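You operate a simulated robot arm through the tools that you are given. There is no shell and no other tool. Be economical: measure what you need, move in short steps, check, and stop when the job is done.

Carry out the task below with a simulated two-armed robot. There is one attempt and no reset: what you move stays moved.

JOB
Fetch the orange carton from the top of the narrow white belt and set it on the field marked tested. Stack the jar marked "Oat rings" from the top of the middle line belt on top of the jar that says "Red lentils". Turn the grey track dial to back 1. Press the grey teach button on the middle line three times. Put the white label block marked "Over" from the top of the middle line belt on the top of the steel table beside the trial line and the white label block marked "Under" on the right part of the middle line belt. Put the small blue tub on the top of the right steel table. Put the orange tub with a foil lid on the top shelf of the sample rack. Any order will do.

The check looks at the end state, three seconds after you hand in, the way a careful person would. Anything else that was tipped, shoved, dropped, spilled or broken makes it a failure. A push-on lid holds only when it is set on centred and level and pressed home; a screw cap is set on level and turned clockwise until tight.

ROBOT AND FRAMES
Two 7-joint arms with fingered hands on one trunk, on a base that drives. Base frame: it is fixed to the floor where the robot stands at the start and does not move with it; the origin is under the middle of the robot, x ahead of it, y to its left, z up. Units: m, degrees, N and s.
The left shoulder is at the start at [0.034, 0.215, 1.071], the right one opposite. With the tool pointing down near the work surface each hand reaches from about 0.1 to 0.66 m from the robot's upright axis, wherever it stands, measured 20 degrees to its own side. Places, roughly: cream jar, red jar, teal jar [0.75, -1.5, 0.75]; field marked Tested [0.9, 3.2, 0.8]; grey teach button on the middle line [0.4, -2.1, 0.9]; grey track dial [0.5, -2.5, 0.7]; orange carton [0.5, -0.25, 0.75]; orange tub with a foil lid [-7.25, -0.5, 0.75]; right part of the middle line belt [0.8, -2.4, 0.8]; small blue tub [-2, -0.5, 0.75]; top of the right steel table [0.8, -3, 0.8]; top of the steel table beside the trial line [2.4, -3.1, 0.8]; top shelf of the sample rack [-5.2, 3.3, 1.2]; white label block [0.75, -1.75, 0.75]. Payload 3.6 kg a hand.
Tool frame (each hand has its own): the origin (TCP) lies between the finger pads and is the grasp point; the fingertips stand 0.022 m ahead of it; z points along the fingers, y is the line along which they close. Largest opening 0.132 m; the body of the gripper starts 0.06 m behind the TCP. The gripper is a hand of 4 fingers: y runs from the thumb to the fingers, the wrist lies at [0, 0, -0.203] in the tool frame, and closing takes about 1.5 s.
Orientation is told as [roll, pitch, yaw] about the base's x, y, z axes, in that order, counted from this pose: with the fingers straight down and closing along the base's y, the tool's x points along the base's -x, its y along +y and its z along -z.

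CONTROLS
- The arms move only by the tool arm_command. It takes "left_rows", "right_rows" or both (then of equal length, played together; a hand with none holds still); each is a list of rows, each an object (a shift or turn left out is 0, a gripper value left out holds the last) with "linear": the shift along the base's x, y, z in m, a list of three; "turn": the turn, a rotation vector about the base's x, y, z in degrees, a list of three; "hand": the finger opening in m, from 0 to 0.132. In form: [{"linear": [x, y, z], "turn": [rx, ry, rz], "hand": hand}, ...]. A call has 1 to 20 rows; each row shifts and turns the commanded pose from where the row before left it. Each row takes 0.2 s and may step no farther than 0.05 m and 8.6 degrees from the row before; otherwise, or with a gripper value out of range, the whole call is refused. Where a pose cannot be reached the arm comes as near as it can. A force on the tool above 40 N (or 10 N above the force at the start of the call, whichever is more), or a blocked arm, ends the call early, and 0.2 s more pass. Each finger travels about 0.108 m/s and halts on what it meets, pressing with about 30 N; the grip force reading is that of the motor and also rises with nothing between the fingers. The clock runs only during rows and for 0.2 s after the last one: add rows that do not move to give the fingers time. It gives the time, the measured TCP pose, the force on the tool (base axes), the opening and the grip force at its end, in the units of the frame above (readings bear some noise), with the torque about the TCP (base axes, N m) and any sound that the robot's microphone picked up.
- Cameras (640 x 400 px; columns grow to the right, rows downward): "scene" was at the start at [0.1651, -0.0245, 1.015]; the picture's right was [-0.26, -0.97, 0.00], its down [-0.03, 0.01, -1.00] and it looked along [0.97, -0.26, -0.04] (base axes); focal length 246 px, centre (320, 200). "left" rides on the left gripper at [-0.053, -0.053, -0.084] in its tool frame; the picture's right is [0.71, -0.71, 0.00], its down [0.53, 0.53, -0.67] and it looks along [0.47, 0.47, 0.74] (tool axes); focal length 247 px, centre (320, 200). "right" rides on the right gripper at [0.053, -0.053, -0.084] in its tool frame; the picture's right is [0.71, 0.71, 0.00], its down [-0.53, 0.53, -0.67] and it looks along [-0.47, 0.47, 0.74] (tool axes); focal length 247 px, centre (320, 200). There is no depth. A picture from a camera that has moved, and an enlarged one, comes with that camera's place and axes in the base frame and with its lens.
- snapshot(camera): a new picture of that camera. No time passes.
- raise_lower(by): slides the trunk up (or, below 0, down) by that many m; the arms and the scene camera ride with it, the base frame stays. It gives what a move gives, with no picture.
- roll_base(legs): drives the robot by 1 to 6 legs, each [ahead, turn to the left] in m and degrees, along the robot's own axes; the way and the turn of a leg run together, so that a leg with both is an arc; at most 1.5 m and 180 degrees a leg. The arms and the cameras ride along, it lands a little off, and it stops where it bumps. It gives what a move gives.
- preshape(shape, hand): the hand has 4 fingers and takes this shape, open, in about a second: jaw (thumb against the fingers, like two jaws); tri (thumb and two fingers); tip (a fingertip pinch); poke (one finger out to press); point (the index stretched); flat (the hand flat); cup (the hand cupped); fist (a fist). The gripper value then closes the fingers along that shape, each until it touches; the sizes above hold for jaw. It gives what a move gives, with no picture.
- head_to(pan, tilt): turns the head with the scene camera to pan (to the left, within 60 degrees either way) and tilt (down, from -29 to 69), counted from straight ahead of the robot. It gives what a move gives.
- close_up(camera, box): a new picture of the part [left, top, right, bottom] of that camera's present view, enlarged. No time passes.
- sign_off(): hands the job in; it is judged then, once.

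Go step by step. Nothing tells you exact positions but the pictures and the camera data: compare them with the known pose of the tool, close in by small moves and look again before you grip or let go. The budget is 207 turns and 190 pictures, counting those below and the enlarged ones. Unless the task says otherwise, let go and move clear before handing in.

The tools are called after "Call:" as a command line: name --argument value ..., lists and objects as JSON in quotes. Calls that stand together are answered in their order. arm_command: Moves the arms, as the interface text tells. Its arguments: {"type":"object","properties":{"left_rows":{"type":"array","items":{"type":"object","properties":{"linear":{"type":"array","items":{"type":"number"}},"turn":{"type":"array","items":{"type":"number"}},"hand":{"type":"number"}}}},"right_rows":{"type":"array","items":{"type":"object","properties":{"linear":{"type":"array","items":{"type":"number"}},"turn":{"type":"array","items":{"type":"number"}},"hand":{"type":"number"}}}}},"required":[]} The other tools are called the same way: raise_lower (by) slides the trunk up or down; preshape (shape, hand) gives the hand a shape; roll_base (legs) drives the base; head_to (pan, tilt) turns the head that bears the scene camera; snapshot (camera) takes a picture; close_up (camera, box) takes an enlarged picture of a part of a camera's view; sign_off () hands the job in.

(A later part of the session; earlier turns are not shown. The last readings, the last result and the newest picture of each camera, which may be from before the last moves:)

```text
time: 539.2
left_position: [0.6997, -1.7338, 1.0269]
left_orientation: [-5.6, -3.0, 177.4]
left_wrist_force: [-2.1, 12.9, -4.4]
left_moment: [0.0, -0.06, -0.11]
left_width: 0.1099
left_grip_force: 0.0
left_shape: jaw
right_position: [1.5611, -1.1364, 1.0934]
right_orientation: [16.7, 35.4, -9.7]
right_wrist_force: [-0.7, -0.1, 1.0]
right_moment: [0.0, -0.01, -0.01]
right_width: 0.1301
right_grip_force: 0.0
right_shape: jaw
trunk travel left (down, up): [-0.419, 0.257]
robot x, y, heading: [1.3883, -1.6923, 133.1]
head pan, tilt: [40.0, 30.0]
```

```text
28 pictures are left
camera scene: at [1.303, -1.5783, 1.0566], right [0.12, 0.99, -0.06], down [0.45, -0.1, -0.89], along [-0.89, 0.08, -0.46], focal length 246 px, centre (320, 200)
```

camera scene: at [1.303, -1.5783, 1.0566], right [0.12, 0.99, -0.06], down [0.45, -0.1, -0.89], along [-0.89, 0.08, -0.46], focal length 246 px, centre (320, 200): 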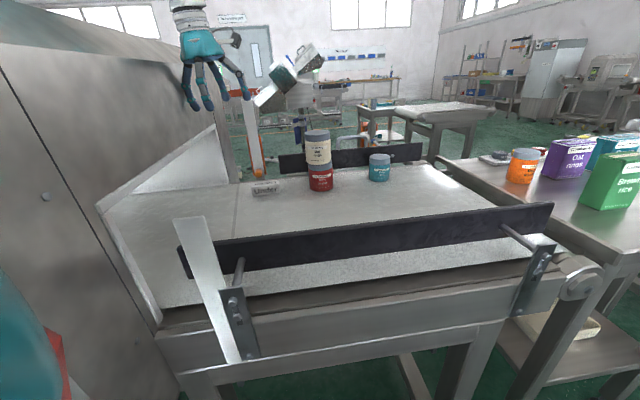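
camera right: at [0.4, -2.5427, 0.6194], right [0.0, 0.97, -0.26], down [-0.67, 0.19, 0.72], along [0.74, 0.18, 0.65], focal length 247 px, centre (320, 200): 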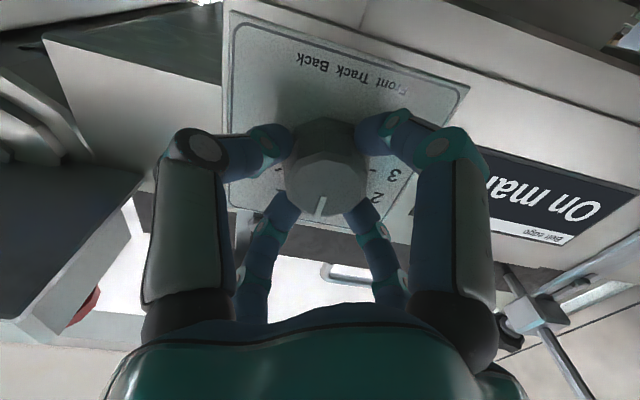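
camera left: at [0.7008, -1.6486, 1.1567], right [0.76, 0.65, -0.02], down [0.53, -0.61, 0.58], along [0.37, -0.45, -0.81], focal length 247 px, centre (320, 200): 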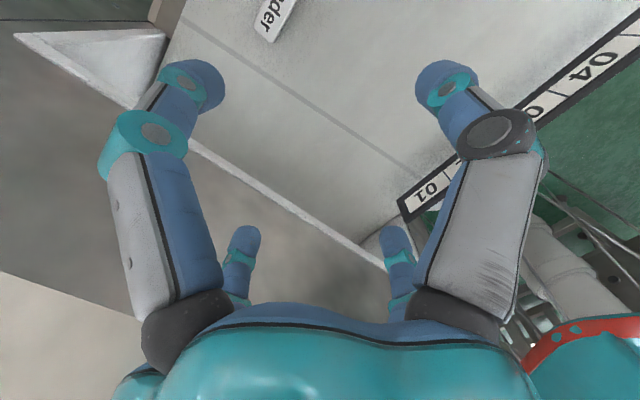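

Robot is leaning; I'll free the left hand from the wall, then back away along my heading.

Call:
arm_command --left_rows '[{"linear": [0, 0.03, 0.01]}, {"linear": [0, 0.03, 0.02]}, {"linear": [0, 0.02, 0.03]}, {}]'

Call:
roll_base --legs '[[-0.12, 0]]'

Call:
raise_lower --by 0.2

```text
time: 539.6
left_position: [0.6782, -1.7411, 1.0046]
left_orientation: [-8.9, -1.3, 177.0]
left_wrist_force: [-8.9, 42.3, 2.2]
left_moment: [-0.83, -0.13, -0.59]
left_width: 0.095
left_grip_force: 0.0
left_shape: jaw
right_position: [1.5773, -1.1388, 1.1279]
right_orientation: [17.3, 36.3, -16.9]
right_wrist_force: [0.2, 0.6, 0.1]
right_moment: [0.03, 0.0, 0.01]
right_width: 0.1297
right_grip_force: 0.2
right_shape: jaw
trunk travel left (down, up): [-0.419, 0.257]
robot x, y, heading: [1.3902, -1.6936, 132.9]
head pan, tilt: [40.0, 30.0]
stopped in row 1 (left hand): the arm was blocked; the commanded pose is now the measured one
```

```text
time: 540.3
left_position: [0.6871, -1.7262, 0.9695]
left_orientation: [-13.6, 4.7, 163.4]
left_wrist_force: [-0.7, -0.7, -0.5]
left_moment: [0.01, -0.05, -0.01]
left_width: 0.1098
left_grip_force: 0.0
left_shape: jaw
right_position: [1.589, -1.205, 1.0122]
right_orientation: [-10.5, 24.6, -51.1]
right_wrist_force: [-0.3, -3.3, -11.9]
right_moment: [0.42, 0.52, -0.08]
right_width: 0.1298
right_grip_force: 0.1
right_shape: jaw
trunk travel left (down, up): [-0.419, 0.257]
robot x, y, heading: [1.3843, -1.683, 126.9]
head pan, tilt: [40.0, 30.0]
stopped in leg 1: the robot was blocked; the commanded pose is now the measured one
```

```text
time: 540.6
left_position: [0.6861, -1.7247, 0.971]
left_orientation: [-14.0, 6.8, 156.8]
left_wrist_force: [-0.4, 0.4, 0.0]
left_moment: [0.01, -0.06, 0.01]
left_width: 0.1101
left_grip_force: 0.0
left_shape: jaw
right_position: [1.5544, -1.1922, 1.0618]
right_orientation: [-11.0, 30.1, -58.4]
right_wrist_force: [16.2, 6.2, -4.6]
right_moment: [-0.29, 1.05, 0.59]
right_width: 0.13
right_grip_force: 0.0
right_shape: jaw
trunk travel left (down, up): [-0.432, 0.244]
robot x, y, heading: [1.3849, -1.6861, 127.9]
head pan, tilt: [40.0, 30.0]
stopped: the arm was blocked; the commanded pose is now the measured one
```

Call:
head_to --pan 60 --tilt 10

Call:
snapshot --camera "scene"

```text
time: 541.5
left_position: [0.6835, -1.7209, 0.9713]
left_orientation: [-14.1, 6.6, 156.9]
left_wrist_force: [-0.5, 0.5, 0.6]
left_moment: [-0.02, 0.01, -0.01]
left_width: 0.1099
left_grip_force: 0.2
left_shape: jaw
right_position: [1.5359, -1.2011, 1.0641]
right_orientation: [-16.1, 30.0, -58.8]
right_wrist_force: [0.8, 0.7, 0.4]
right_moment: [-0.01, 0.01, 0.02]
right_width: 0.1299
right_grip_force: 0.0
right_shape: jaw
trunk travel left (down, up): [-0.432, 0.244]
robot x, y, heading: [1.3824, -1.6849, 128.1]
head pan, tilt: [60.0, 10.0]
```

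```text
27 pictures are left
camera scene: at [1.3224, -1.6273, 1.1085], right [-0.14, 0.99, 0.0], down [0.1, 0.01, -0.99], along [-0.99, -0.14, -0.1], focal length 246 px, centre (320, 200)
```

scene: 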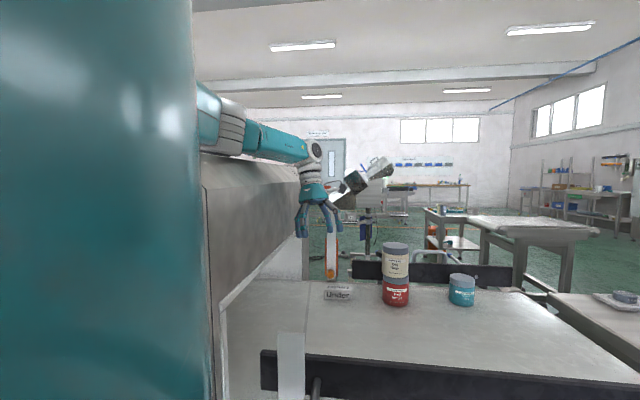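

The left forearm lies on the machine's top. Now level again, I'll raise the trunk in small steps.

Call:
raise_lower --by 0.08

Call:
raise_lower --by 0.08

```text
time: 541.8
left_position: [0.6809, -1.6984, 0.9778]
left_orientation: [-16.0, 6.6, 147.9]
left_wrist_force: [0.1, -0.1, 0.2]
left_moment: [0.0, -0.05, -0.01]
left_width: 0.1099
left_grip_force: 0.1
left_shape: jaw
right_position: [1.6094, -1.2183, 1.0149]
right_orientation: [-9.1, 17.6, -72.8]
right_wrist_force: [0.4, 0.1, -1.1]
right_moment: [0.0, 0.04, -0.03]
right_width: 0.1298
right_grip_force: 0.0
right_shape: jaw
trunk travel left (down, up): [-0.437, 0.239]
robot x, y, heading: [1.385, -1.6863, 128.1]
head pan, tilt: [60.0, 10.0]
stopped: the arm was blocked; the commanded pose is now the measured one
```

```text
time: 542.1
left_position: [0.6811, -1.677, 0.9813]
left_orientation: [-16.6, 6.2, 139.6]
left_wrist_force: [0.0, 0.0, 0.2]
left_moment: [-0.04, -0.02, 0.03]
left_width: 0.1101
left_grip_force: 0.0
left_shape: jaw
right_position: [1.6418, -1.227, 0.9976]
right_orientation: [-1.4, 10.7, -80.0]
right_wrist_force: [3.2, 2.2, 3.8]
right_moment: [-0.29, 0.2, 0.05]
right_width: 0.13
right_grip_force: 0.0
right_shape: jaw
trunk travel left (down, up): [-0.442, 0.234]
robot x, y, heading: [1.3823, -1.688, 128.7]
head pan, tilt: [60.0, 10.0]
stopped: the arm was blocked; the commanded pose is now the measured one
```

Call:
arm_command --right_rows '[{"linear": [0.02, 0.02, 0.01]}, {"linear": [0.02, 0.02, 0.01]}, {"linear": [0.02, 0.02, 0.01]}, {"linear": [0.02, 0.02, 0.01]}, {}]'

Call:
arm_command --left_rows '[{"linear": [0, 0.01, 0.02]}, {"linear": [0, 0.01, 0.02]}, {"linear": [0, 0.01, 0.02]}, {"linear": [0, 0.01, 0.02]}, {}]'

Call:
raise_lower --by 0.08

```text
time: 542.5
left_position: [0.6851, -1.6567, 0.9836]
left_orientation: [-17.4, 4.8, 132.6]
left_wrist_force: [-0.7, -0.7, 0.1]
left_moment: [0.04, -0.01, 0.01]
left_width: 0.11
left_grip_force: 0.1
left_shape: jaw
right_position: [1.6233, -1.2051, 1.0216]
right_orientation: [2.6, 17.3, -81.9]
right_wrist_force: [3.0, 0.6, 0.3]
right_moment: [0.0, 0.22, 0.05]
right_width: 0.13
right_grip_force: 0.0
right_shape: jaw
trunk travel left (down, up): [-0.442, 0.234]
robot x, y, heading: [1.3861, -1.6951, 129.1]
head pan, tilt: [60.0, 10.0]
stopped in row 1 (left hand): the arm was blocked; the commanded pose is now the measured one
```

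```text
time: 542.8
left_position: [0.6797, -1.6641, 0.9809]
left_orientation: [-18.0, 4.2, 134.2]
left_wrist_force: [-0.3, 1.0, 0.5]
left_moment: [-0.05, 0.03, 0.0]
left_width: 0.11
left_grip_force: 0.0
left_shape: jaw
right_position: [1.6217, -1.2001, 1.0194]
right_orientation: [6.1, 17.0, -84.7]
right_wrist_force: [-0.1, 0.0, -0.3]
right_moment: [0.01, -0.04, 0.02]
right_width: 0.1303
right_grip_force: 0.2
right_shape: jaw
trunk travel left (down, up): [-0.442, 0.234]
robot x, y, heading: [1.3895, -1.701, 130.4]
head pan, tilt: [60.0, 10.0]
stopped in row 1 (left hand): the arm was blocked; the commanded pose is now the measured one
```

```text
time: 543.1
left_position: [0.68, -1.6591, 0.9764]
left_orientation: [-18.4, 3.8, 133.7]
left_wrist_force: [0.3, -0.2, 0.1]
left_moment: [0.09, 0.04, 0.0]
left_width: 0.1101
left_grip_force: 0.0
left_shape: jaw
right_position: [1.5901, -1.1941, 1.0156]
right_orientation: [7.8, 16.8, -82.2]
right_wrist_force: [-0.1, 0.0, 0.8]
right_moment: [0.04, -0.04, 0.0]
right_width: 0.1301
right_grip_force: 0.0
right_shape: jaw
trunk travel left (down, up): [-0.446, 0.23]
robot x, y, heading: [1.39, -1.7075, 130.6]
head pan, tilt: [60.0, 10.0]
stopped: the arm was blocked; the commanded pose is now the measured one
```

The left arm is wedged on the machine. I'll try pulling the left hand back toward me.

Call:
arm_command --left_rows '[{"linear": [0.02, 0.005, 0.005]}, {"linear": [0.02, 0.005, 0.01]}, {"linear": [0.02, 0.005, 0.01]}, {"linear": [0.02, 0.005, 0.01]}, {}]'

Call:
arm_command --left_rows '[{"linear": [-0.02, 0, 0.0]}, {"linear": [-0.02, 0, 0.01]}, {}]'

Call:
raise_lower --by -0.02

```text
time: 543.4
left_position: [0.6769, -1.656, 0.9801]
left_orientation: [-19.3, 2.5, 134.3]
left_wrist_force: [-0.6, 0.4, -0.8]
left_moment: [0.02, 0.0, -0.03]
left_width: 0.1099
left_grip_force: 0.0
left_shape: jaw
left hand out of reach, approached as far as the arm can: row 1
right_position: [1.5887, -1.1827, 1.0265]
right_orientation: [9.9, 19.1, -84.7]
right_wrist_force: [0.0, 0.5, -1.1]
right_moment: [0.01, 0.0, 0.03]
right_width: 0.13
right_grip_force: 0.0
right_shape: jaw
trunk travel left (down, up): [-0.446, 0.23]
robot x, y, heading: [1.3869, -1.7056, 130.6]
head pan, tilt: [60.0, 10.0]
stopped in row 1 (right hand): the arm was blocked; the commanded pose is now the measured one
```

```text
time: 543.8
left_position: [0.676, -1.6508, 0.9804]
left_orientation: [-20.2, 1.3, 134.2]
left_wrist_force: [-0.3, 0.1, -0.1]
left_moment: [0.0, 0.02, -0.01]
left_width: 0.1099
left_grip_force: 0.2
left_shape: jaw
left hand out of reach, approached as far as the arm can: row 1
right_position: [1.5823, -1.1746, 1.0328]
right_orientation: [12.4, 20.5, -85.4]
right_wrist_force: [0.1, 0.4, -0.1]
right_moment: [0.01, 0.0, -0.03]
right_width: 0.13
right_grip_force: 0.0
right_shape: jaw
trunk travel left (down, up): [-0.446, 0.23]
robot x, y, heading: [1.3909, -1.7044, 130.5]
head pan, tilt: [60.0, 10.0]
stopped in row 1 (right hand): the arm was blocked; the commanded pose is now the measured one
```

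```text
time: 544.1
left_position: [0.675, -1.6484, 0.983]
left_orientation: [-20.8, -0.1, 133.8]
left_wrist_force: [0.2, -0.4, 1.0]
left_moment: [-0.01, -0.02, -0.02]
left_width: 0.1099
left_grip_force: 0.1
left_shape: jaw
right_position: [1.552, -1.1812, 1.0225]
right_orientation: [2.2, 16.6, -92.7]
right_wrist_force: [-0.4, -0.1, -0.1]
right_moment: [0.02, 0.0, 0.01]
right_width: 0.13
right_grip_force: 0.1
right_shape: jaw
trunk travel left (down, up): [-0.445, 0.231]
robot x, y, heading: [1.3895, -1.7048, 130.2]
head pan, tilt: [60.0, 10.0]
stopped: the arm was blocked; the commanded pose is now the measured one
```

The right arm is what's jammed now. Looking at it.

Call:
head_to --pan -60 --tilt 5

Call:
snapshot --camera "scene"

Call:
snapshot --camera "right"

```text
time: 546.1
left_position: [0.671, -1.6523, 0.9813]
left_orientation: [-20.6, 0.0, 134.2]
left_wrist_force: [0.6, -0.3, 0.9]
left_moment: [0.0, 0.01, 0.01]
left_width: 0.1098
left_grip_force: 0.0
left_shape: jaw
right_position: [1.5389, -1.1861, 1.0208]
right_orientation: [-1.7, 14.9, -93.9]
right_wrist_force: [-0.8, 0.2, -0.2]
right_moment: [0.03, -0.01, 0.01]
right_width: 0.1299
right_grip_force: 0.0
right_shape: jaw
trunk travel left (down, up): [-0.445, 0.231]
robot x, y, heading: [1.3863, -1.7059, 130.1]
head pan, tilt: [-60.0, 5.0]
```

```text
26 pictures are left
camera scene: at [1.4229, -1.5581, 1.1122], right [0.94, -0.34, -0.05], down [-0.08, -0.09, -0.99], along [0.33, 0.94, -0.11], focal length 246 px, centre (320, 200)
```

scene: 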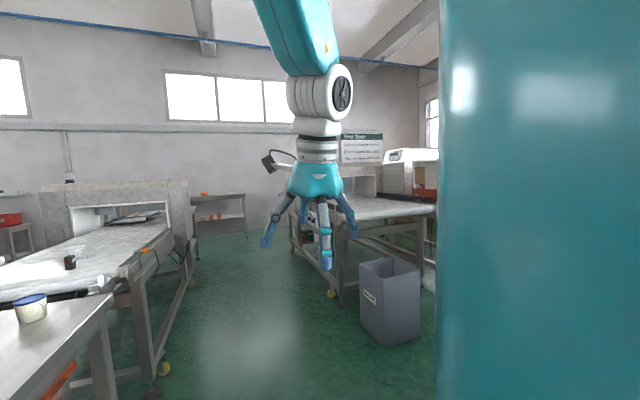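

```text
25 pictures are left
camera right: at [1.4903, -1.1545, 1.118], right [0.75, 0.64, 0.16], down [0.5, -0.71, 0.5], along [0.43, -0.29, -0.85], focal length 247 px, centre (320, 200)
```

right: 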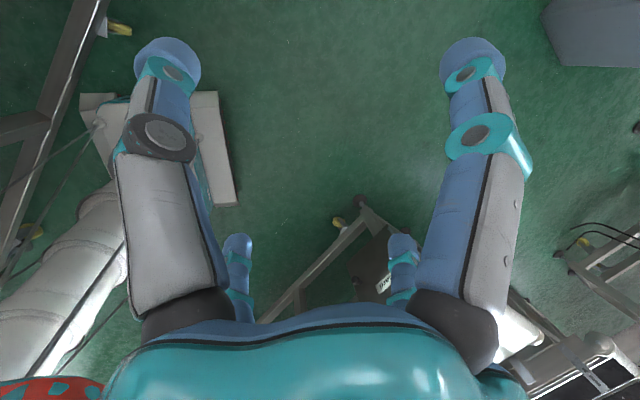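

I'll close the left fingers so they clear the stack, then try turning away from the machine in small steps.

Call:
arm_command --left_rows '[{"hand": 0.0}, {}, {}, {}, {}]'

Call:
roll_base --legs '[[0.0, -6]]'

Call:
raise_lower --by 0.05

```text
time: 546.4
left_position: [0.6697, -1.6506, 0.9833]
left_orientation: [-21.4, -1.3, 134.3]
left_wrist_force: [-0.7, -1.6, 0.2]
left_moment: [0.02, 0.02, 0.0]
left_width: 0.0429
left_grip_force: 0.0
left_shape: jaw
right_position: [1.5307, -1.1816, 1.0232]
right_orientation: [-4.3, 13.6, -99.1]
right_wrist_force: [0.2, -0.3, 0.7]
right_moment: [0.0, -0.02, 0.01]
right_width: 0.1298
right_grip_force: 0.0
right_shape: jaw
trunk travel left (down, up): [-0.445, 0.231]
robot x, y, heading: [1.3903, -1.7057, 130.2]
head pan, tilt: [-60.0, 5.0]
stopped in row 1 (right hand): the arm was blocked; the commanded pose is now the measured one
```

```text
time: 547.2
left_position: [0.6631, -1.6483, 0.9845]
left_orientation: [-22.7, -3.9, 134.1]
left_wrist_force: [-0.2, 0.1, -0.2]
left_moment: [-0.01, -0.01, 0.01]
left_width: 0.0001
left_grip_force: 29.3
left_shape: jaw
right_position: [1.4997, -1.1743, 1.03]
right_orientation: [-13.2, 6.8, -110.7]
right_wrist_force: [0.1, -0.7, -0.2]
right_moment: [0.02, 0.01, -0.01]
right_width: 0.1301
right_grip_force: 0.0
right_shape: jaw
trunk travel left (down, up): [-0.445, 0.231]
robot x, y, heading: [1.3912, -1.7027, 129.5]
head pan, tilt: [-60.0, 5.0]
stopped in leg 1: the robot was blocked; the commanded pose is now the measured one
```

```text
time: 547.6
left_position: [0.6564, -1.6392, 0.9837]
left_orientation: [-24.1, -3.4, 133.5]
left_wrist_force: [0.4, 1.2, 0.2]
left_moment: [-0.06, 0.01, 0.0]
left_width: 0.0
left_grip_force: 30.4
left_shape: jaw
right_position: [1.4942, -1.1706, 1.0419]
right_orientation: [-18.4, -0.1, -119.3]
right_wrist_force: [-0.2, 0.9, 0.4]
right_moment: [-0.02, 0.03, 0.02]
right_width: 0.13
right_grip_force: 0.1
right_shape: jaw
trunk travel left (down, up): [-0.46, 0.216]
robot x, y, heading: [1.3883, -1.7017, 128.5]
head pan, tilt: [-60.0, 5.0]
stopped: the arm was blocked; the commanded pose is now the measured one
```

Each attempt frees things a little. Repeating the raise several times.

Call:
raise_lower --by 0.1

Call:
raise_lower --by 0.1

Call:
raise_lower --by 0.1

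Call:
raise_lower --by 0.1

Call:
raise_lower --by 0.1

```text
time: 548.5
left_position: [0.6293, -1.651, 1.0054]
left_orientation: [-25.0, -1.1, 133.8]
left_wrist_force: [-0.2, 0.5, 0.0]
left_moment: [-0.04, 0.04, 0.03]
left_width: 0.0
left_grip_force: 30.2
left_shape: jaw
right_position: [1.4845, -1.1701, 1.1029]
right_orientation: [-21.1, -2.9, -123.1]
right_wrist_force: [0.4, 0.5, -0.3]
right_moment: [0.0, 0.01, 0.01]
right_width: 0.13
right_grip_force: 0.0
right_shape: jaw
trunk travel left (down, up): [-0.515, 0.16]
robot x, y, heading: [1.3863, -1.7018, 129.6]
head pan, tilt: [-60.0, 5.0]
stopped: the arm was blocked; the commanded pose is now the measured one
```

```text
time: 549.8
left_position: [0.6278, -1.6511, 1.1037]
left_orientation: [-25.2, -0.8, 133.8]
left_wrist_force: [-0.5, 0.2, 0.2]
left_moment: [-0.03, 0.02, 0.0]
left_width: 0.0001
left_grip_force: 30.2
left_shape: jaw
right_position: [1.5014, -1.1634, 1.2038]
right_orientation: [-23.6, -5.9, -128.4]
right_wrist_force: [0.2, -0.9, 0.1]
right_moment: [-0.01, 0.02, 0.01]
right_width: 0.1302
right_grip_force: 0.1
right_shape: jaw
trunk travel left (down, up): [-0.615, 0.06]
robot x, y, heading: [1.3903, -1.6994, 129.4]
head pan, tilt: [-60.0, 5.0]
```

```text
time: 550.2
left_position: [0.6282, -1.6517, 1.1165]
left_orientation: [-25.3, -0.9, 133.8]
left_wrist_force: [-0.4, -0.2, -0.2]
left_moment: [0.02, 0.0, 0.01]
left_width: 0.0
left_grip_force: 30.1
left_shape: jaw
right_position: [1.5058, -1.1644, 1.2155]
right_orientation: [-23.7, -6.0, -129.1]
right_wrist_force: [0.9, 0.3, -0.6]
right_moment: [-0.02, 0.03, -0.01]
right_width: 0.1297
right_grip_force: 0.1
right_shape: jaw
right hand out of reach, approached as far as the arm can: row 1
trunk travel left (down, up): [-0.626, 0.049]
robot x, y, heading: [1.3911, -1.7053, 129.6]
head pan, tilt: [-60.0, 5.0]
stopped: the arm was blocked; the commanded pose is now the measured one
```

```text
time: 551.1
left_position: [0.6273, -1.6505, 1.1642]
left_orientation: [-25.3, -0.9, 133.7]
left_wrist_force: [-0.1, -0.4, 0.0]
left_moment: [0.01, -0.01, 0.0]
left_width: 0.0
left_grip_force: 29.4
left_shape: jaw
right_position: [1.5078, -1.1626, 1.2646]
right_orientation: [-24.0, -6.0, -129.3]
right_wrist_force: [0.6, 0.6, -0.4]
right_moment: [-0.01, -0.02, -0.01]
right_width: 0.1298
right_grip_force: 0.0
right_shape: jaw
right hand out of reach, approached as far as the arm can: row 1
trunk travel left (down, up): [-0.676, 0.0]
robot x, y, heading: [1.392, -1.7073, 129.5]
head pan, tilt: [-60.0, 5.0]
```

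```text
time: 551.6
left_position: [0.6273, -1.6518, 1.1647]
left_orientation: [-25.1, -0.8, 133.9]
left_wrist_force: [0.1, 0.4, 0.2]
left_moment: [0.01, 0.03, 0.04]
left_width: 0.0
left_grip_force: 29.9
left_shape: jaw
right_position: [1.5058, -1.1637, 1.2659]
right_orientation: [-24.0, -6.1, -129.1]
right_wrist_force: [0.1, 0.1, 0.0]
right_moment: [0.02, -0.01, -0.01]
right_width: 0.1301
right_grip_force: 0.0
right_shape: jaw
right hand out of reach, approached as far as the arm can: row 1
trunk travel left (down, up): [-0.676, 0.0]
robot x, y, heading: [1.3925, -1.7082, 129.3]
head pan, tilt: [-60.0, 5.0]
```

Freed. I'll bring the left hand inward and up, turn north, and go back around to the west side, where "Under" is easily reached.

Call:
arm_command --left_rows '[{"linear": [0.03, 0.024, 0.015], "hand": 0.11}, {"linear": [0.03, 0.024, 0.015]}, {"linear": [0.03, 0.024, 0.015]}, {"linear": [0.03, 0.024, 0.015]}, {"linear": [0.03, 0.024, 0.015]}, {"linear": [0.03, 0.024, 0.015]}, {"linear": [0.03, 0.024, 0.015]}, {"linear": [0.03, 0.024, 0]}, {}]'

Call:
roll_base --legs '[[0, -20]]'

Call:
roll_base --legs '[[0, -20]]'

Call:
head_to --pan 0 --tilt 15

Call:
snapshot --camera "scene"

```text
time: 553.6
left_position: [0.867, -1.46, 1.2691]
left_orientation: [-25.1, -0.9, 133.9]
left_wrist_force: [0.5, -0.1, -0.1]
left_moment: [0.03, -0.03, -0.03]
left_width: 0.11
left_grip_force: 0.1
left_shape: jaw
right_position: [1.5052, -1.1641, 1.2659]
right_orientation: [-23.9, -6.0, -128.9]
right_wrist_force: [-0.1, -0.3, 0.1]
right_moment: [0.03, 0.01, -0.01]
right_width: 0.1297
right_grip_force: 0.0
right_shape: jaw
trunk travel left (down, up): [-0.676, 0.0]
robot x, y, heading: [1.3941, -1.7053, 129.5]
head pan, tilt: [-60.0, 5.0]
```

```text
time: 555.1
left_position: [0.9806, -1.2914, 1.2689]
left_orientation: [-25.2, -0.8, 113.8]
left_wrist_force: [-0.1, 0.6, -0.4]
left_moment: [-0.01, -0.06, 0.01]
left_width: 0.1104
left_grip_force: 0.1
left_shape: jaw
right_position: [1.6818, -1.2318, 1.2659]
right_orientation: [-24.0, -6.0, -148.9]
right_wrist_force: [-0.8, -0.1, -0.5]
right_moment: [0.04, -0.02, -0.03]
right_width: 0.1301
right_grip_force: 0.1
right_shape: jaw
trunk travel left (down, up): [-0.676, 0.0]
robot x, y, heading: [1.3753, -1.7082, 109.3]
head pan, tilt: [-60.0, 5.0]
```

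```text
time: 556.6
left_position: [1.1455, -1.1824, 1.2702]
left_orientation: [-25.2, -0.9, 93.8]
left_wrist_force: [-0.8, -0.7, 0.0]
left_moment: [0.02, 0.01, 0.0]
left_width: 0.11
left_grip_force: 0.0
left_shape: jaw
right_position: [1.825, -1.3666, 1.2659]
right_orientation: [-24.0, -6.1, -168.9]
right_wrist_force: [0.6, 0.4, -0.3]
right_moment: [-0.01, -0.02, 0.01]
right_width: 0.13
right_grip_force: 0.0
right_shape: jaw
trunk travel left (down, up): [-0.676, 0.0]
robot x, y, heading: [1.3568, -1.7092, 89.5]
head pan, tilt: [-60.0, 5.0]
```

```text
time: 557.9
left_position: [1.1469, -1.1809, 1.2696]
left_orientation: [-25.2, -0.9, 93.8]
left_wrist_force: [0.2, -0.2, -0.4]
left_moment: [0.0, 0.02, -0.01]
left_width: 0.1103
left_grip_force: 0.0
left_shape: jaw
right_position: [1.8261, -1.3657, 1.2669]
right_orientation: [-23.9, -6.0, -168.9]
right_wrist_force: [-0.4, 0.0, -0.1]
right_moment: [0.03, 0.0, -0.01]
right_width: 0.1301
right_grip_force: 0.0
right_shape: jaw
trunk travel left (down, up): [-0.676, 0.0]
robot x, y, heading: [1.359, -1.7049, 89.3]
head pan, tilt: [0.0, 15.0]
```

```text
24 pictures are left
camera scene: at [1.3584, -1.5371, 1.3242], right [1.0, -0.01, 0.0], down [0.0, -0.26, -0.97], along [0.01, 0.97, -0.26], focal length 246 px, centre (320, 200)
```

scene: 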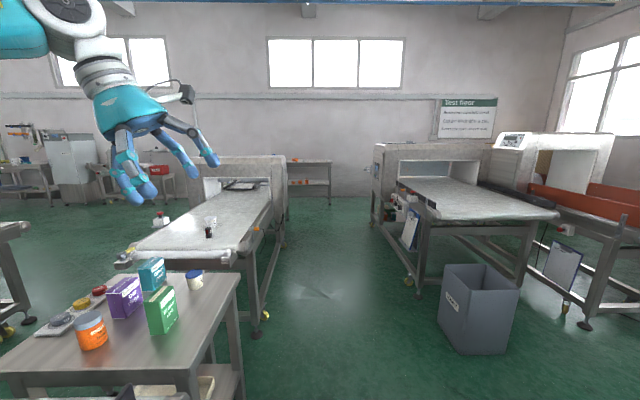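

Call:
roll_base --legs '[[1.45, 0], [1.45, 0], [1.42, 0]]'

Call:
roll_base --legs '[[0, 45]]'

Call:
roll_base --legs '[[0, 46]]'

```text
time: 578.5
left_position: [1.196, 3.1164, 1.2692]
left_orientation: [-25.1, -0.8, 93.1]
left_wrist_force: [-0.2, 0.2, -1.3]
left_moment: [-0.02, 0.02, -0.01]
left_width: 0.1098
left_grip_force: 0.2
left_shape: jaw
right_position: [1.8732, 2.9249, 1.2665]
right_orientation: [-24.0, -6.0, -169.5]
right_wrist_force: [0.1, -0.1, -0.2]
right_moment: [0.0, 0.01, 0.0]
right_width: 0.1301
right_grip_force: 0.1
right_shape: jaw
trunk travel left (down, up): [-0.676, 0.0]
robot x, y, heading: [1.4025, 2.585, 89.0]
head pan, tilt: [0.0, 15.0]
```

```text
time: 581.0
left_position: [0.882, 2.8132, 1.2704]
left_orientation: [-25.3, -1.0, 138.6]
left_wrist_force: [-0.1, -0.6, 0.5]
left_moment: [0.01, 0.04, 0.01]
left_width: 0.11
left_grip_force: 0.1
left_shape: jaw
right_position: [1.4974, 3.1613, 1.2659]
right_orientation: [-24.0, -6.2, -125.0]
right_wrist_force: [-0.7, -1.3, -0.1]
right_moment: [0.0, 0.01, 0.01]
right_width: 0.1301
right_grip_force: 0.0
right_shape: jaw
trunk travel left (down, up): [-0.676, 0.0]
robot x, y, heading: [1.4259, 2.6166, 133.9]
head pan, tilt: [0.0, 15.0]
```

```text
time: 583.6
left_position: [0.9031, 2.3585, 1.2705]
left_orientation: [-25.2, -0.8, -175.1]
left_wrist_force: [-0.3, -0.3, 0.3]
left_moment: [0.01, 0.03, 0.01]
left_width: 0.11
left_grip_force: 0.0
left_shape: jaw
right_position: [1.0981, 3.083, 1.2616]
right_orientation: [-24.5, -8.0, -86.9]
right_wrist_force: [-0.1, -0.4, 0.5]
right_moment: [-0.01, 0.02, -0.01]
right_width: 0.1301
right_grip_force: 0.1
right_shape: jaw
trunk travel left (down, up): [-0.676, 0.0]
robot x, y, heading: [1.4242, 2.6549, 179.7]
head pan, tilt: [0.0, 15.0]
```

Call:
roll_base --legs '[[1.45, 0], [0.7, 70]]'

Call:
roll_base --legs '[[0.5, 45], [0.6, 0], [0.45, -25]]'

Call:
snapshot --camera "scene"

```text
time: 594.3
left_position: [-0.4555, 1.6894, 1.2701]
left_orientation: [-25.2, -0.8, -104.4]
left_wrist_force: [0.2, 0.4, -0.8]
left_moment: [0.0, -0.02, 0.02]
left_width: 0.1097
left_grip_force: 0.0
left_shape: jaw
right_position: [-1.1008, 2.1369, 1.2597]
right_orientation: [-24.6, -9.6, -23.8]
right_wrist_force: [0.3, 0.5, 0.0]
right_moment: [0.02, 0.02, -0.01]
right_width: 0.1298
right_grip_force: 0.0
right_shape: jaw
trunk travel left (down, up): [-0.676, 0.0]
robot x, y, heading: [-0.5964, 2.2876, -110.2]
head pan, tilt: [0.0, 15.0]
cut short: leg 2
```

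```text
time: 595.0
left_position: [-0.4439, 1.6777, 1.2728]
left_orientation: [-25.2, -0.7, -104.1]
left_wrist_force: [-0.1, -0.1, -0.7]
left_moment: [0.0, -0.01, -0.02]
left_width: 0.1099
left_grip_force: 0.1
left_shape: jaw
right_position: [-1.0945, 2.1129, 1.2771]
right_orientation: [-28.9, -12.8, -24.0]
right_wrist_force: [-0.6, -0.6, 0.7]
right_moment: [0.0, -0.01, 0.0]
right_width: 0.1301
right_grip_force: 0.0
right_shape: jaw
trunk travel left (down, up): [-0.676, 0.0]
robot x, y, heading: [-0.5978, 2.2837, -109.4]
head pan, tilt: [0.0, 15.0]
stopped in leg 1: the robot was blocked; the commanded pose is now the measured one
```

```text
23 pictures are left
camera scene: at [-0.6556, 2.119, 1.3238], right [-0.94, 0.33, 0.0], down [0.09, 0.25, -0.97], along [-0.32, -0.91, -0.26], focal length 246 px, centre (320, 200)
```

scene: 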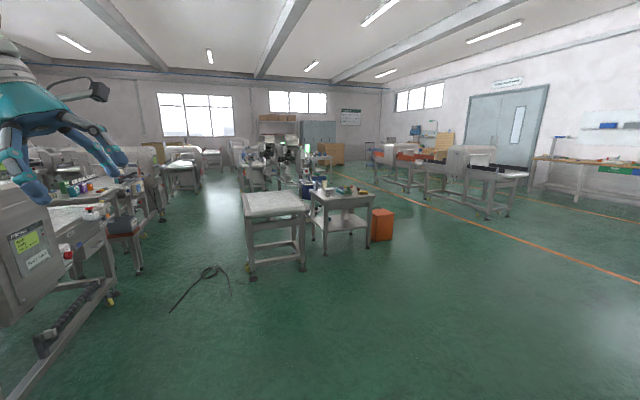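

I'm in the open floor now, so I'll do the orange tub first. Heading west toward the sample rack.

Call:
roll_base --legs '[[0, -35]]'

Call:
roll_base --legs '[[0, -33]]'

Call:
roll_base --legs '[[1.5, 0], [1.5, 0], [1.0, 0]]'

Call:
head_to --pan -25 --tilt 10

Call:
snapshot --camera "scene"

```text
time: 597.1
left_position: [-0.8181, 1.7012, 1.2729]
left_orientation: [-25.2, -0.9, -139.2]
left_wrist_force: [1.2, 0.4, -0.7]
left_moment: [0.0, 0.0, 0.04]
left_width: 0.1101
left_grip_force: 0.0
left_shape: jaw
right_position: [-1.1021, 2.4299, 1.2771]
right_orientation: [-29.1, -12.9, -59.0]
right_wrist_force: [-0.1, 0.5, 0.2]
right_moment: [0.0, -0.01, -0.01]
right_width: 0.1297
right_grip_force: 0.0
right_shape: jaw
trunk travel left (down, up): [-0.676, 0.0]
robot x, y, heading: [-0.5832, 2.2607, -144.3]
head pan, tilt: [0.0, 15.0]
```

```text
time: 599.1
left_position: [-1.086, 1.9166, 1.2738]
left_orientation: [-25.2, -0.8, -171.9]
left_wrist_force: [0.2, 0.3, 0.3]
left_moment: [0.0, 0.02, 0.01]
left_width: 0.1102
left_grip_force: 0.1
left_shape: jaw
right_position: [-0.9278, 2.6834, 1.2767]
right_orientation: [-29.0, -12.9, -91.8]
right_wrist_force: [-0.7, -0.1, 0.0]
right_moment: [-0.01, -0.04, -0.01]
right_width: 0.1301
right_grip_force: 0.0
right_shape: jaw
trunk travel left (down, up): [-0.676, 0.0]
robot x, y, heading: [-0.586, 2.233, -176.9]
head pan, tilt: [0.0, 15.0]
```

```text
time: 618.3
left_position: [-5.0642, 1.6633, 1.2742]
left_orientation: [-25.2, -0.9, -171.2]
left_wrist_force: [-0.1, -0.3, 0.3]
left_moment: [0.0, -0.02, -0.01]
left_width: 0.11
left_grip_force: 0.1
left_shape: jaw
right_position: [-4.916, 2.4311, 1.2776]
right_orientation: [-29.0, -13.0, -91.3]
right_wrist_force: [-0.3, -0.6, 0.3]
right_moment: [-0.02, 0.01, 0.01]
right_width: 0.1299
right_grip_force: 0.1
right_shape: jaw
trunk travel left (down, up): [-0.676, 0.0]
robot x, y, heading: [-4.5681, 1.9858, -176.2]
head pan, tilt: [0.0, 15.0]
```

```text
time: 619.2
left_position: [-5.0625, 1.6633, 1.2739]
left_orientation: [-25.2, -0.8, -171.2]
left_wrist_force: [0.2, -0.1, -0.9]
left_moment: [0.01, -0.02, 0.0]
left_width: 0.1096
left_grip_force: 0.0
left_shape: jaw
right_position: [-4.9146, 2.4327, 1.2778]
right_orientation: [-29.1, -13.0, -91.2]
right_wrist_force: [0.5, -0.5, -0.5]
right_moment: [0.0, -0.04, -0.01]
right_width: 0.1298
right_grip_force: 0.1
right_shape: jaw
trunk travel left (down, up): [-0.676, 0.0]
robot x, y, heading: [-4.5664, 1.9858, -176.1]
head pan, tilt: [-25.0, 10.0]
```

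```text
22 pictures are left
camera scene: at [-4.7293, 2.0131, 1.3324], right [0.36, 0.93, 0.0], down [0.16, -0.06, -0.98], along [-0.92, 0.36, -0.17], focal length 246 px, centre (320, 200)
```

scene: 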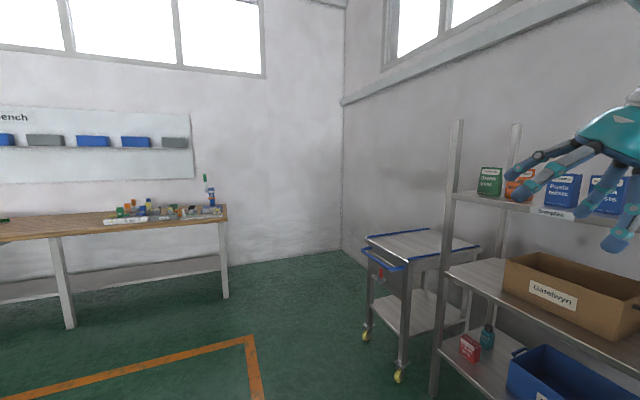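

The sample rack is at my right with its top shelf near z 1.18; the workbench runs along the west wall. Driving to the bench spot where the orange tub should be.

Call:
roll_base --legs '[[0, 48]]'

Call:
roll_base --legs '[[1.4, 0], [1.2, 0]]'

Call:
roll_base --legs '[[0, -52]]'

Call:
head_to --pan 0 --tilt 30

Call:
snapshot --camera "scene"

```text
time: 621.9
left_position: [-4.658, 1.3995, 1.2738]
left_orientation: [-25.2, -0.9, -122.9]
left_wrist_force: [-0.7, 0.6, 0.6]
left_moment: [0.0, -0.02, 0.0]
left_width: 0.11
left_grip_force: 0.1
left_shape: jaw
right_position: [-5.1314, 2.0203, 1.2789]
right_orientation: [-29.2, -13.1, -42.9]
right_wrist_force: [0.2, 0.4, 0.3]
right_moment: [0.0, 0.0, -0.02]
right_width: 0.1302
right_grip_force: 0.0
right_shape: jaw
trunk travel left (down, up): [-0.676, 0.0]
robot x, y, heading: [-4.5948, 2.0066, -127.9]
head pan, tilt: [-25.0, 10.0]
```

```text
time: 622.6
left_position: [-4.6458, 1.3878, 1.2763]
left_orientation: [-25.2, -0.8, -122.6]
left_wrist_force: [-0.6, -0.3, -0.1]
left_moment: [-0.03, 0.0, 0.0]
left_width: 0.1098
left_grip_force: 0.1
left_shape: jaw
right_position: [-5.1207, 2.0065, 1.2829]
right_orientation: [-30.0, -13.7, -42.6]
right_wrist_force: [-0.1, -0.1, 0.6]
right_moment: [0.01, 0.01, -0.01]
right_width: 0.1302
right_grip_force: 0.1
right_shape: jaw
trunk travel left (down, up): [-0.676, 0.0]
robot x, y, heading: [-4.6011, 2.0028, -127.9]
head pan, tilt: [-25.0, 10.0]
stopped in leg 1: the robot was blocked; the commanded pose is now the measured one
```

```text
time: 625.4
left_position: [-5.1164, 1.6679, 1.2741]
left_orientation: [-25.3, -0.8, -174.7]
left_wrist_force: [0.2, 1.0, -0.6]
left_moment: [0.0, 0.02, 0.04]
left_width: 0.1098
left_grip_force: 0.1
left_shape: jaw
right_position: [-4.9178, 2.4221, 1.2841]
right_orientation: [-30.2, -13.9, -95.0]
right_wrist_force: [-0.1, -0.1, 0.3]
right_moment: [0.0, 0.0, 0.01]
right_width: 0.13
right_grip_force: 0.1
right_shape: jaw
trunk travel left (down, up): [-0.676, 0.0]
robot x, y, heading: [-4.6004, 1.9684, -179.9]
head pan, tilt: [-25.0, 10.0]
```

```text
time: 626.3
left_position: [-5.1141, 1.6642, 1.2761]
left_orientation: [-25.4, -0.9, -174.8]
left_wrist_force: [-0.5, -0.3, 0.8]
left_moment: [0.01, 0.01, -0.02]
left_width: 0.11
left_grip_force: 0.2
left_shape: jaw
right_position: [-4.9166, 2.4197, 1.2855]
right_orientation: [-30.1, -13.8, -94.9]
right_wrist_force: [0.9, -0.6, 0.2]
right_moment: [0.01, 0.0, 0.0]
right_width: 0.1302
right_grip_force: 0.2
right_shape: jaw
trunk travel left (down, up): [-0.676, 0.0]
robot x, y, heading: [-4.596, 1.9646, -179.9]
head pan, tilt: [0.0, 30.0]
```

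```text
21 pictures are left
camera scene: at [-4.7638, 1.9606, 1.3001], right [0.0, 1.0, 0.0], down [0.5, 0.0, -0.87], along [-0.87, 0.0, -0.5], focal length 246 px, centre (320, 200)
```

scene: 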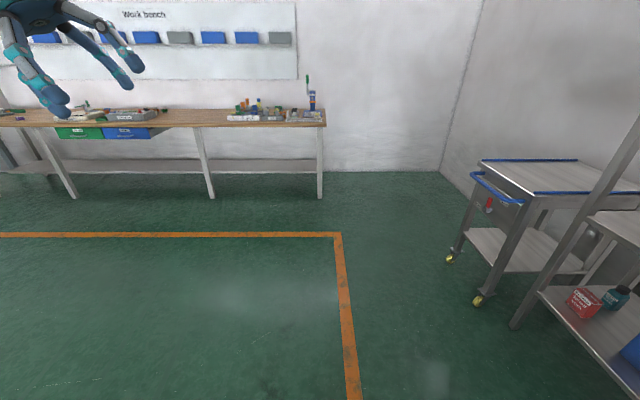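

Call:
roll_base --legs '[[0, 53]]'

Call:
roll_base --legs '[[0.05, 0]]'

Call:
roll_base --legs '[[1.35, 0], [1.2, 0]]'

```text
time: 629.1
left_position: [-4.6729, 1.3719, 1.2767]
left_orientation: [-25.3, -1.0, -121.8]
left_wrist_force: [0.3, -0.3, 0.1]
left_moment: [0.01, 0.0, 0.0]
left_width: 0.11
left_grip_force: 0.0
left_shape: jaw
right_position: [-5.1559, 1.9854, 1.2838]
right_orientation: [-30.1, -13.9, -41.9]
right_wrist_force: [0.0, -0.2, 0.2]
right_moment: [0.01, 0.01, 0.0]
right_width: 0.1299
right_grip_force: 0.1
right_shape: jaw
trunk travel left (down, up): [-0.676, 0.0]
robot x, y, heading: [-4.6317, 1.9891, -126.9]
head pan, tilt: [0.0, 30.0]
```

```text
time: 629.9
left_position: [-4.6642, 1.3542, 1.2771]
left_orientation: [-25.1, -0.9, -121.6]
left_wrist_force: [-0.2, 1.1, -0.1]
left_moment: [-0.01, 0.02, 0.02]
left_width: 0.11
left_grip_force: 0.1
left_shape: jaw
right_position: [-5.1463, 1.9644, 1.2886]
right_orientation: [-31.0, -14.8, -41.4]
right_wrist_force: [-0.8, 1.1, -0.4]
right_moment: [0.0, -0.01, 0.02]
right_width: 0.13
right_grip_force: 0.1
right_shape: jaw
trunk travel left (down, up): [-0.676, 0.0]
robot x, y, heading: [-4.636, 1.9819, -127.0]
head pan, tilt: [0.0, 30.0]
stopped in leg 1: the robot was blocked; the commanded pose is now the measured one
```

```text
time: 642.3
left_position: [-6.1993, -0.6831, 1.277]
left_orientation: [-25.4, -0.9, -121.9]
left_wrist_force: [0.2, -0.5, 0.1]
left_moment: [-0.03, 0.01, -0.02]
left_width: 0.11
left_grip_force: 0.1
left_shape: jaw
right_position: [-6.6787, -0.0695, 1.2887]
right_orientation: [-30.9, -14.8, -41.7]
right_wrist_force: [-0.4, 0.2, 0.2]
right_moment: [-0.01, -0.02, 0.01]
right_width: 0.13
right_grip_force: 0.0
right_shape: jaw
trunk travel left (down, up): [-0.676, 0.0]
robot x, y, heading: [-6.168, -0.0633, -127.1]
head pan, tilt: [0.0, 30.0]
```

The trick works. Now facing the bench and looking.

Call:
roll_base --legs '[[0, -50]]'

Call:
head_to --pan 15 --tilt 25

Call:
snapshot --camera "scene"

```text
time: 645.2
left_position: [-6.6656, -0.4421, 1.2782]
left_orientation: [-25.2, -0.7, -170.9]
left_wrist_force: [-0.9, -0.3, 0.6]
left_moment: [-0.03, 0.0, 0.03]
left_width: 0.1102
left_grip_force: 0.0
left_shape: jaw
right_position: [-6.5174, 0.3229, 1.2898]
right_orientation: [-31.0, -15.0, -90.7]
right_wrist_force: [-0.4, -0.4, 0.0]
right_moment: [0.01, 0.02, -0.02]
right_width: 0.13
right_grip_force: 0.0
right_shape: jaw
trunk travel left (down, up): [-0.676, 0.0]
robot x, y, heading: [-6.1722, -0.0946, -176.2]
head pan, tilt: [0.0, 30.0]
stopped in leg 1: the robot was blocked; the commanded pose is now the measured one
```

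```text
time: 645.9
left_position: [-6.6646, -0.4442, 1.2782]
left_orientation: [-25.4, -0.7, -170.9]
left_wrist_force: [-0.2, -0.1, -0.4]
left_moment: [0.0, 0.04, 0.02]
left_width: 0.1099
left_grip_force: 0.0
left_shape: jaw
right_position: [-6.516, 0.3198, 1.2891]
right_orientation: [-30.9, -15.0, -90.6]
right_wrist_force: [0.2, -0.3, -0.8]
right_moment: [0.01, 0.02, -0.02]
right_width: 0.1301
right_grip_force: 0.0
right_shape: jaw
trunk travel left (down, up): [-0.676, 0.0]
robot x, y, heading: [-6.1686, -0.0964, -176.3]
head pan, tilt: [15.0, 25.0]
```

```text
20 pictures are left
camera scene: at [-6.3328, -0.1314, 1.308], right [-0.32, 0.95, 0.0], down [0.4, 0.14, -0.91], along [-0.86, -0.29, -0.42], focal length 246 px, centre (320, 200)
```

scene: 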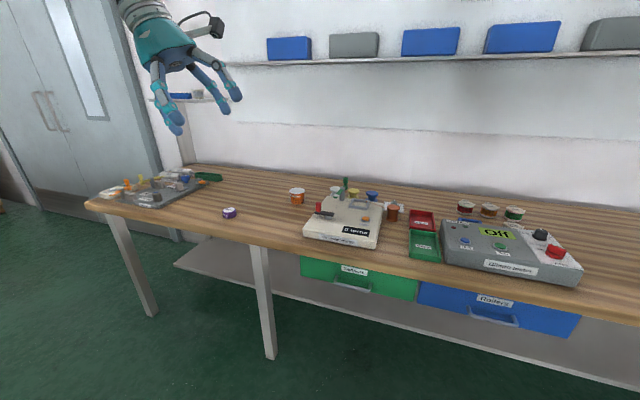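

Call:
close_up --camera "scene" --box '[180, 160, 440, 260]'

```text
2.46 times, centred on (310, 210) of scene
camera zoom: at [-6.3328, -0.1314, 1.308], right [-0.32, 0.95, 0.0], down [0.4, 0.14, -0.91], along [-0.86, -0.29, -0.42], focal length 606 px, centre (345, 175)
```

zoom: 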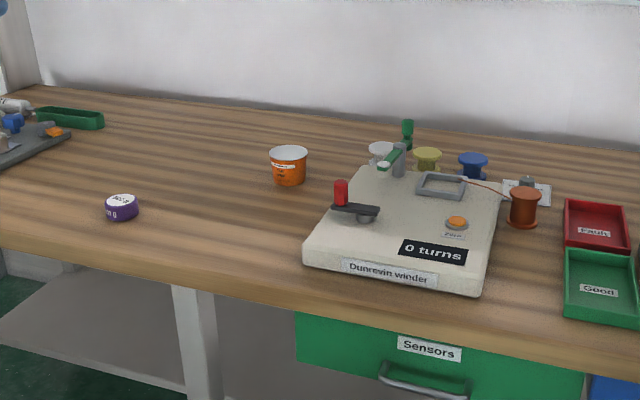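

The orange foil-lid tub is at about (-7.37, -0.60), ~8 cm wide. I'm leveling the left hand and driving up to the bench.

Call:
arm_command --left_rows '[{"turn": [-8.3, -1.3, 0], "hand": 0.132}, {"turn": [-8.3, -1.3, 0]}, {"turn": [-8.3, -1.3, 0]}, {}]'

Call:
roll_base --legs '[[0, 20]]'

Call:
roll_base --legs '[[0.02, 0]]'

Call:
roll_base --legs '[[0.58, 0]]'

Call:
roll_base --legs '[[0, -22]]'

```text
time: 646.9
left_position: [-6.6656, -0.4443, 1.2767]
left_orientation: [0.0, -0.7, -171.2]
left_wrist_force: [0.7, 0.2, 0.4]
left_moment: [0.01, -0.02, 0.01]
left_width: 0.132
left_grip_force: 0.1
left_shape: jaw
right_position: [-6.5168, 0.3196, 1.2899]
right_orientation: [-31.2, -14.8, -90.6]
right_wrist_force: [0.6, -0.4, 0.4]
right_moment: [0.02, 0.02, 0.01]
right_width: 0.1299
right_grip_force: 0.1
right_shape: jaw
trunk travel left (down, up): [-0.676, 0.0]
robot x, y, heading: [-6.172, -0.0957, -176.0]
head pan, tilt: [15.0, 25.0]
```

```text
time: 648.4
left_position: [-6.5119, -0.5913, 1.2765]
left_orientation: [-0.2, -0.8, -151.2]
left_wrist_force: [-0.2, 0.5, 0.3]
left_moment: [0.0, -0.02, 0.0]
left_width: 0.1319
left_grip_force: 0.0
left_shape: jaw
right_position: [-6.6341, 0.1777, 1.2894]
right_orientation: [-31.1, -14.8, -70.5]
right_wrist_force: [0.5, 0.3, 0.4]
right_moment: [0.03, 0.02, 0.04]
right_width: 0.1299
right_grip_force: 0.1
right_shape: jaw
trunk travel left (down, up): [-0.676, 0.0]
robot x, y, heading: [-6.1728, -0.0809, -156.2]
head pan, tilt: [15.0, 25.0]
```

```text
time: 649.2
left_position: [-6.5279, -0.5974, 1.2802]
left_orientation: [0.0, -0.9, -151.2]
left_wrist_force: [0.9, -0.2, 0.1]
left_moment: [0.02, 0.03, -0.03]
left_width: 0.1319
left_grip_force: 0.1
left_shape: jaw
right_position: [-6.6507, 0.1705, 1.2891]
right_orientation: [-31.2, -14.8, -70.6]
right_wrist_force: [0.1, -0.9, 0.5]
right_moment: [-0.01, -0.04, 0.02]
right_width: 0.1302
right_grip_force: 0.0
right_shape: jaw
trunk travel left (down, up): [-0.676, 0.0]
robot x, y, heading: [-6.1963, -0.0863, -156.3]
head pan, tilt: [15.0, 25.0]
```

```text
time: 652.5
left_position: [-7.0609, -0.8372, 1.2791]
left_orientation: [0.0, -0.6, -150.9]
left_wrist_force: [0.3, -0.2, 0.3]
left_moment: [-0.01, 0.01, -0.01]
left_width: 0.1319
left_grip_force: 0.0
left_shape: jaw
right_position: [-7.1857, -0.068, 1.2912]
right_orientation: [-31.0, -14.9, -70.4]
right_wrist_force: [0.3, 0.2, -0.9]
right_moment: [0.01, 0.01, 0.01]
right_width: 0.1301
right_grip_force: 0.1
right_shape: jaw
trunk travel left (down, up): [-0.676, 0.0]
robot x, y, heading: [-6.7202, -0.3251, -155.9]
head pan, tilt: [15.0, 25.0]
```

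```text
time: 654.1
left_position: [-7.2281, -0.6722, 1.2793]
left_orientation: [0.0, -0.9, -172.9]
left_wrist_force: [0.3, -0.5, 0.1]
left_moment: [0.01, 0.02, -0.01]
left_width: 0.132
left_grip_force: 0.0
left_shape: jaw
right_position: [-7.0564, 0.0882, 1.2914]
right_orientation: [-31.0, -14.8, -92.4]
right_wrist_force: [0.1, 0.7, -0.6]
right_moment: [0.02, 0.04, -0.02]
right_width: 0.13
right_grip_force: 0.0
right_shape: jaw
trunk travel left (down, up): [-0.676, 0.0]
robot x, y, heading: [-6.7231, -0.3371, -178.0]
head pan, tilt: [15.0, 25.0]
```

In place. Lowering the trunk and viewing the tub.

Call:
raise_lower --by -0.25

Call:
head_to --pan 15 --tilt 35

Call:
snapshot --camera "scene"

Call:
snapshot --camera "left"

```text
time: 656.7
left_position: [-7.2276, -0.6733, 1.0307]
left_orientation: [0.0, -0.8, -173.0]
left_wrist_force: [0.7, 0.6, 0.2]
left_moment: [0.0, -0.03, 0.02]
left_width: 0.132
left_grip_force: 0.1
left_shape: jaw
right_position: [-7.0554, 0.0866, 1.0413]
right_orientation: [-31.0, -14.8, -92.3]
right_wrist_force: [-0.2, 0.0, 0.6]
right_moment: [-0.03, -0.02, -0.02]
right_width: 0.1298
right_grip_force: 0.1
right_shape: jaw
trunk travel left (down, up): [-0.426, 0.25]
robot x, y, heading: [-6.7216, -0.3379, -178.0]
head pan, tilt: [15.0, 25.0]
```

```text
time: 657.4
left_position: [-7.2279, -0.6718, 1.0299]
left_orientation: [0.0, -0.7, -172.9]
left_wrist_force: [1.0, -0.3, 0.4]
left_moment: [0.01, -0.03, 0.01]
left_width: 0.1322
left_grip_force: 0.0
left_shape: jaw
right_position: [-7.0567, 0.088, 1.0405]
right_orientation: [-31.0, -14.9, -92.4]
right_wrist_force: [0.6, -0.8, -0.1]
right_moment: [-0.02, 0.02, 0.0]
right_width: 0.1298
right_grip_force: 0.0
right_shape: jaw
trunk travel left (down, up): [-0.426, 0.25]
robot x, y, heading: [-6.721, -0.3403, -177.8]
head pan, tilt: [15.0, 35.0]
```

```text
18 pictures are left
camera scene: at [-6.8836, -0.3693, 1.0401], right [-0.29, 0.96, 0.0], down [0.55, 0.17, -0.82], along [-0.78, -0.24, -0.57], focal length 246 px, centre (320, 200)
```

scene: 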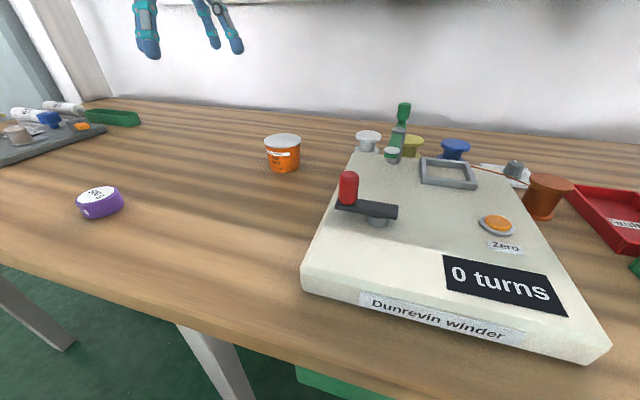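

```text
17 pictures are left
camera left: at [-7.2872, -0.6277, 1.1145], right [0.61, 0.79, -0.01], down [0.6, -0.46, 0.66], along [0.52, -0.41, -0.75], focal length 247 px, centre (320, 200)
```

left: 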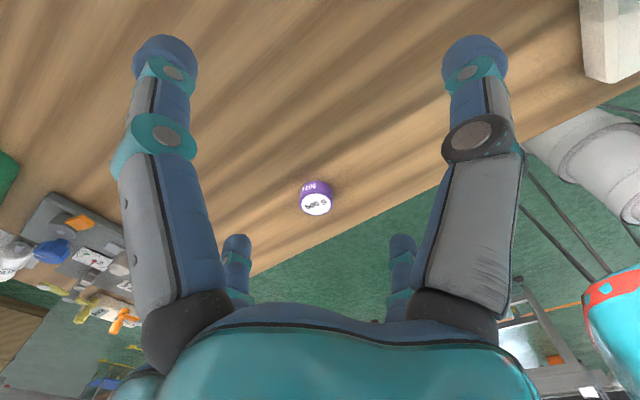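

The bench top is near z 0.79 and the tub near (-7.33, -0.593), top ≈ 0.85. Moving over it and checking with the hand camera.

Call:
raise_lower --by -0.07

Call:
arm_command --left_rows '[{"linear": [-0.035, 0.025, 0], "turn": [0, 0.7, 0]}, {"linear": [-0.035, 0.025, 0]}, {"linear": [-0.032, 0.029, 0]}, {}]'

Call:
snapshot --camera "left"

```text
time: 658.5
left_position: [-7.2282, -0.6727, 0.9598]
left_orientation: [0.0, -0.8, -172.9]
left_wrist_force: [0.2, 0.1, 0.1]
left_moment: [-0.01, -0.01, 0.0]
left_width: 0.1323
left_grip_force: 0.0
left_shape: jaw
right_position: [-7.0556, 0.0869, 0.9714]
right_orientation: [-31.0, -14.8, -92.4]
right_wrist_force: [0.1, -0.3, 0.1]
right_moment: [0.03, -0.02, 0.03]
right_width: 0.13
right_grip_force: 0.0
right_shape: jaw
trunk travel left (down, up): [-0.356, 0.32]
robot x, y, heading: [-6.722, -0.3406, -177.9]
head pan, tilt: [15.0, 35.0]
```

```text
time: 659.5
left_position: [-7.3316, -0.5931, 0.9588]
left_orientation: [-0.1, -1.6, -172.9]
left_wrist_force: [0.1, 0.6, 0.3]
left_moment: [0.02, 0.02, 0.03]
left_width: 0.1316
left_grip_force: 0.0
left_shape: jaw
right_position: [-7.0552, 0.0879, 0.9721]
right_orientation: [-31.1, -14.8, -92.4]
right_wrist_force: [0.3, -0.1, 0.0]
right_moment: [-0.02, 0.0, -0.03]
right_width: 0.1298
right_grip_force: 0.1
right_shape: jaw
trunk travel left (down, up): [-0.356, 0.32]
robot x, y, heading: [-6.7227, -0.3421, -177.6]
head pan, tilt: [15.0, 35.0]
```

```text
16 pictures are left
camera left: at [-7.3887, -0.5485, 1.0448], right [0.61, 0.79, -0.02], down [0.6, -0.46, 0.65], along [0.51, -0.41, -0.76], focal length 247 px, centre (320, 200)
```

left: 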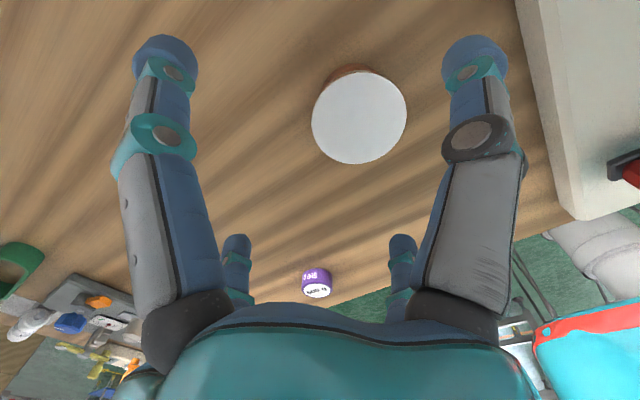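

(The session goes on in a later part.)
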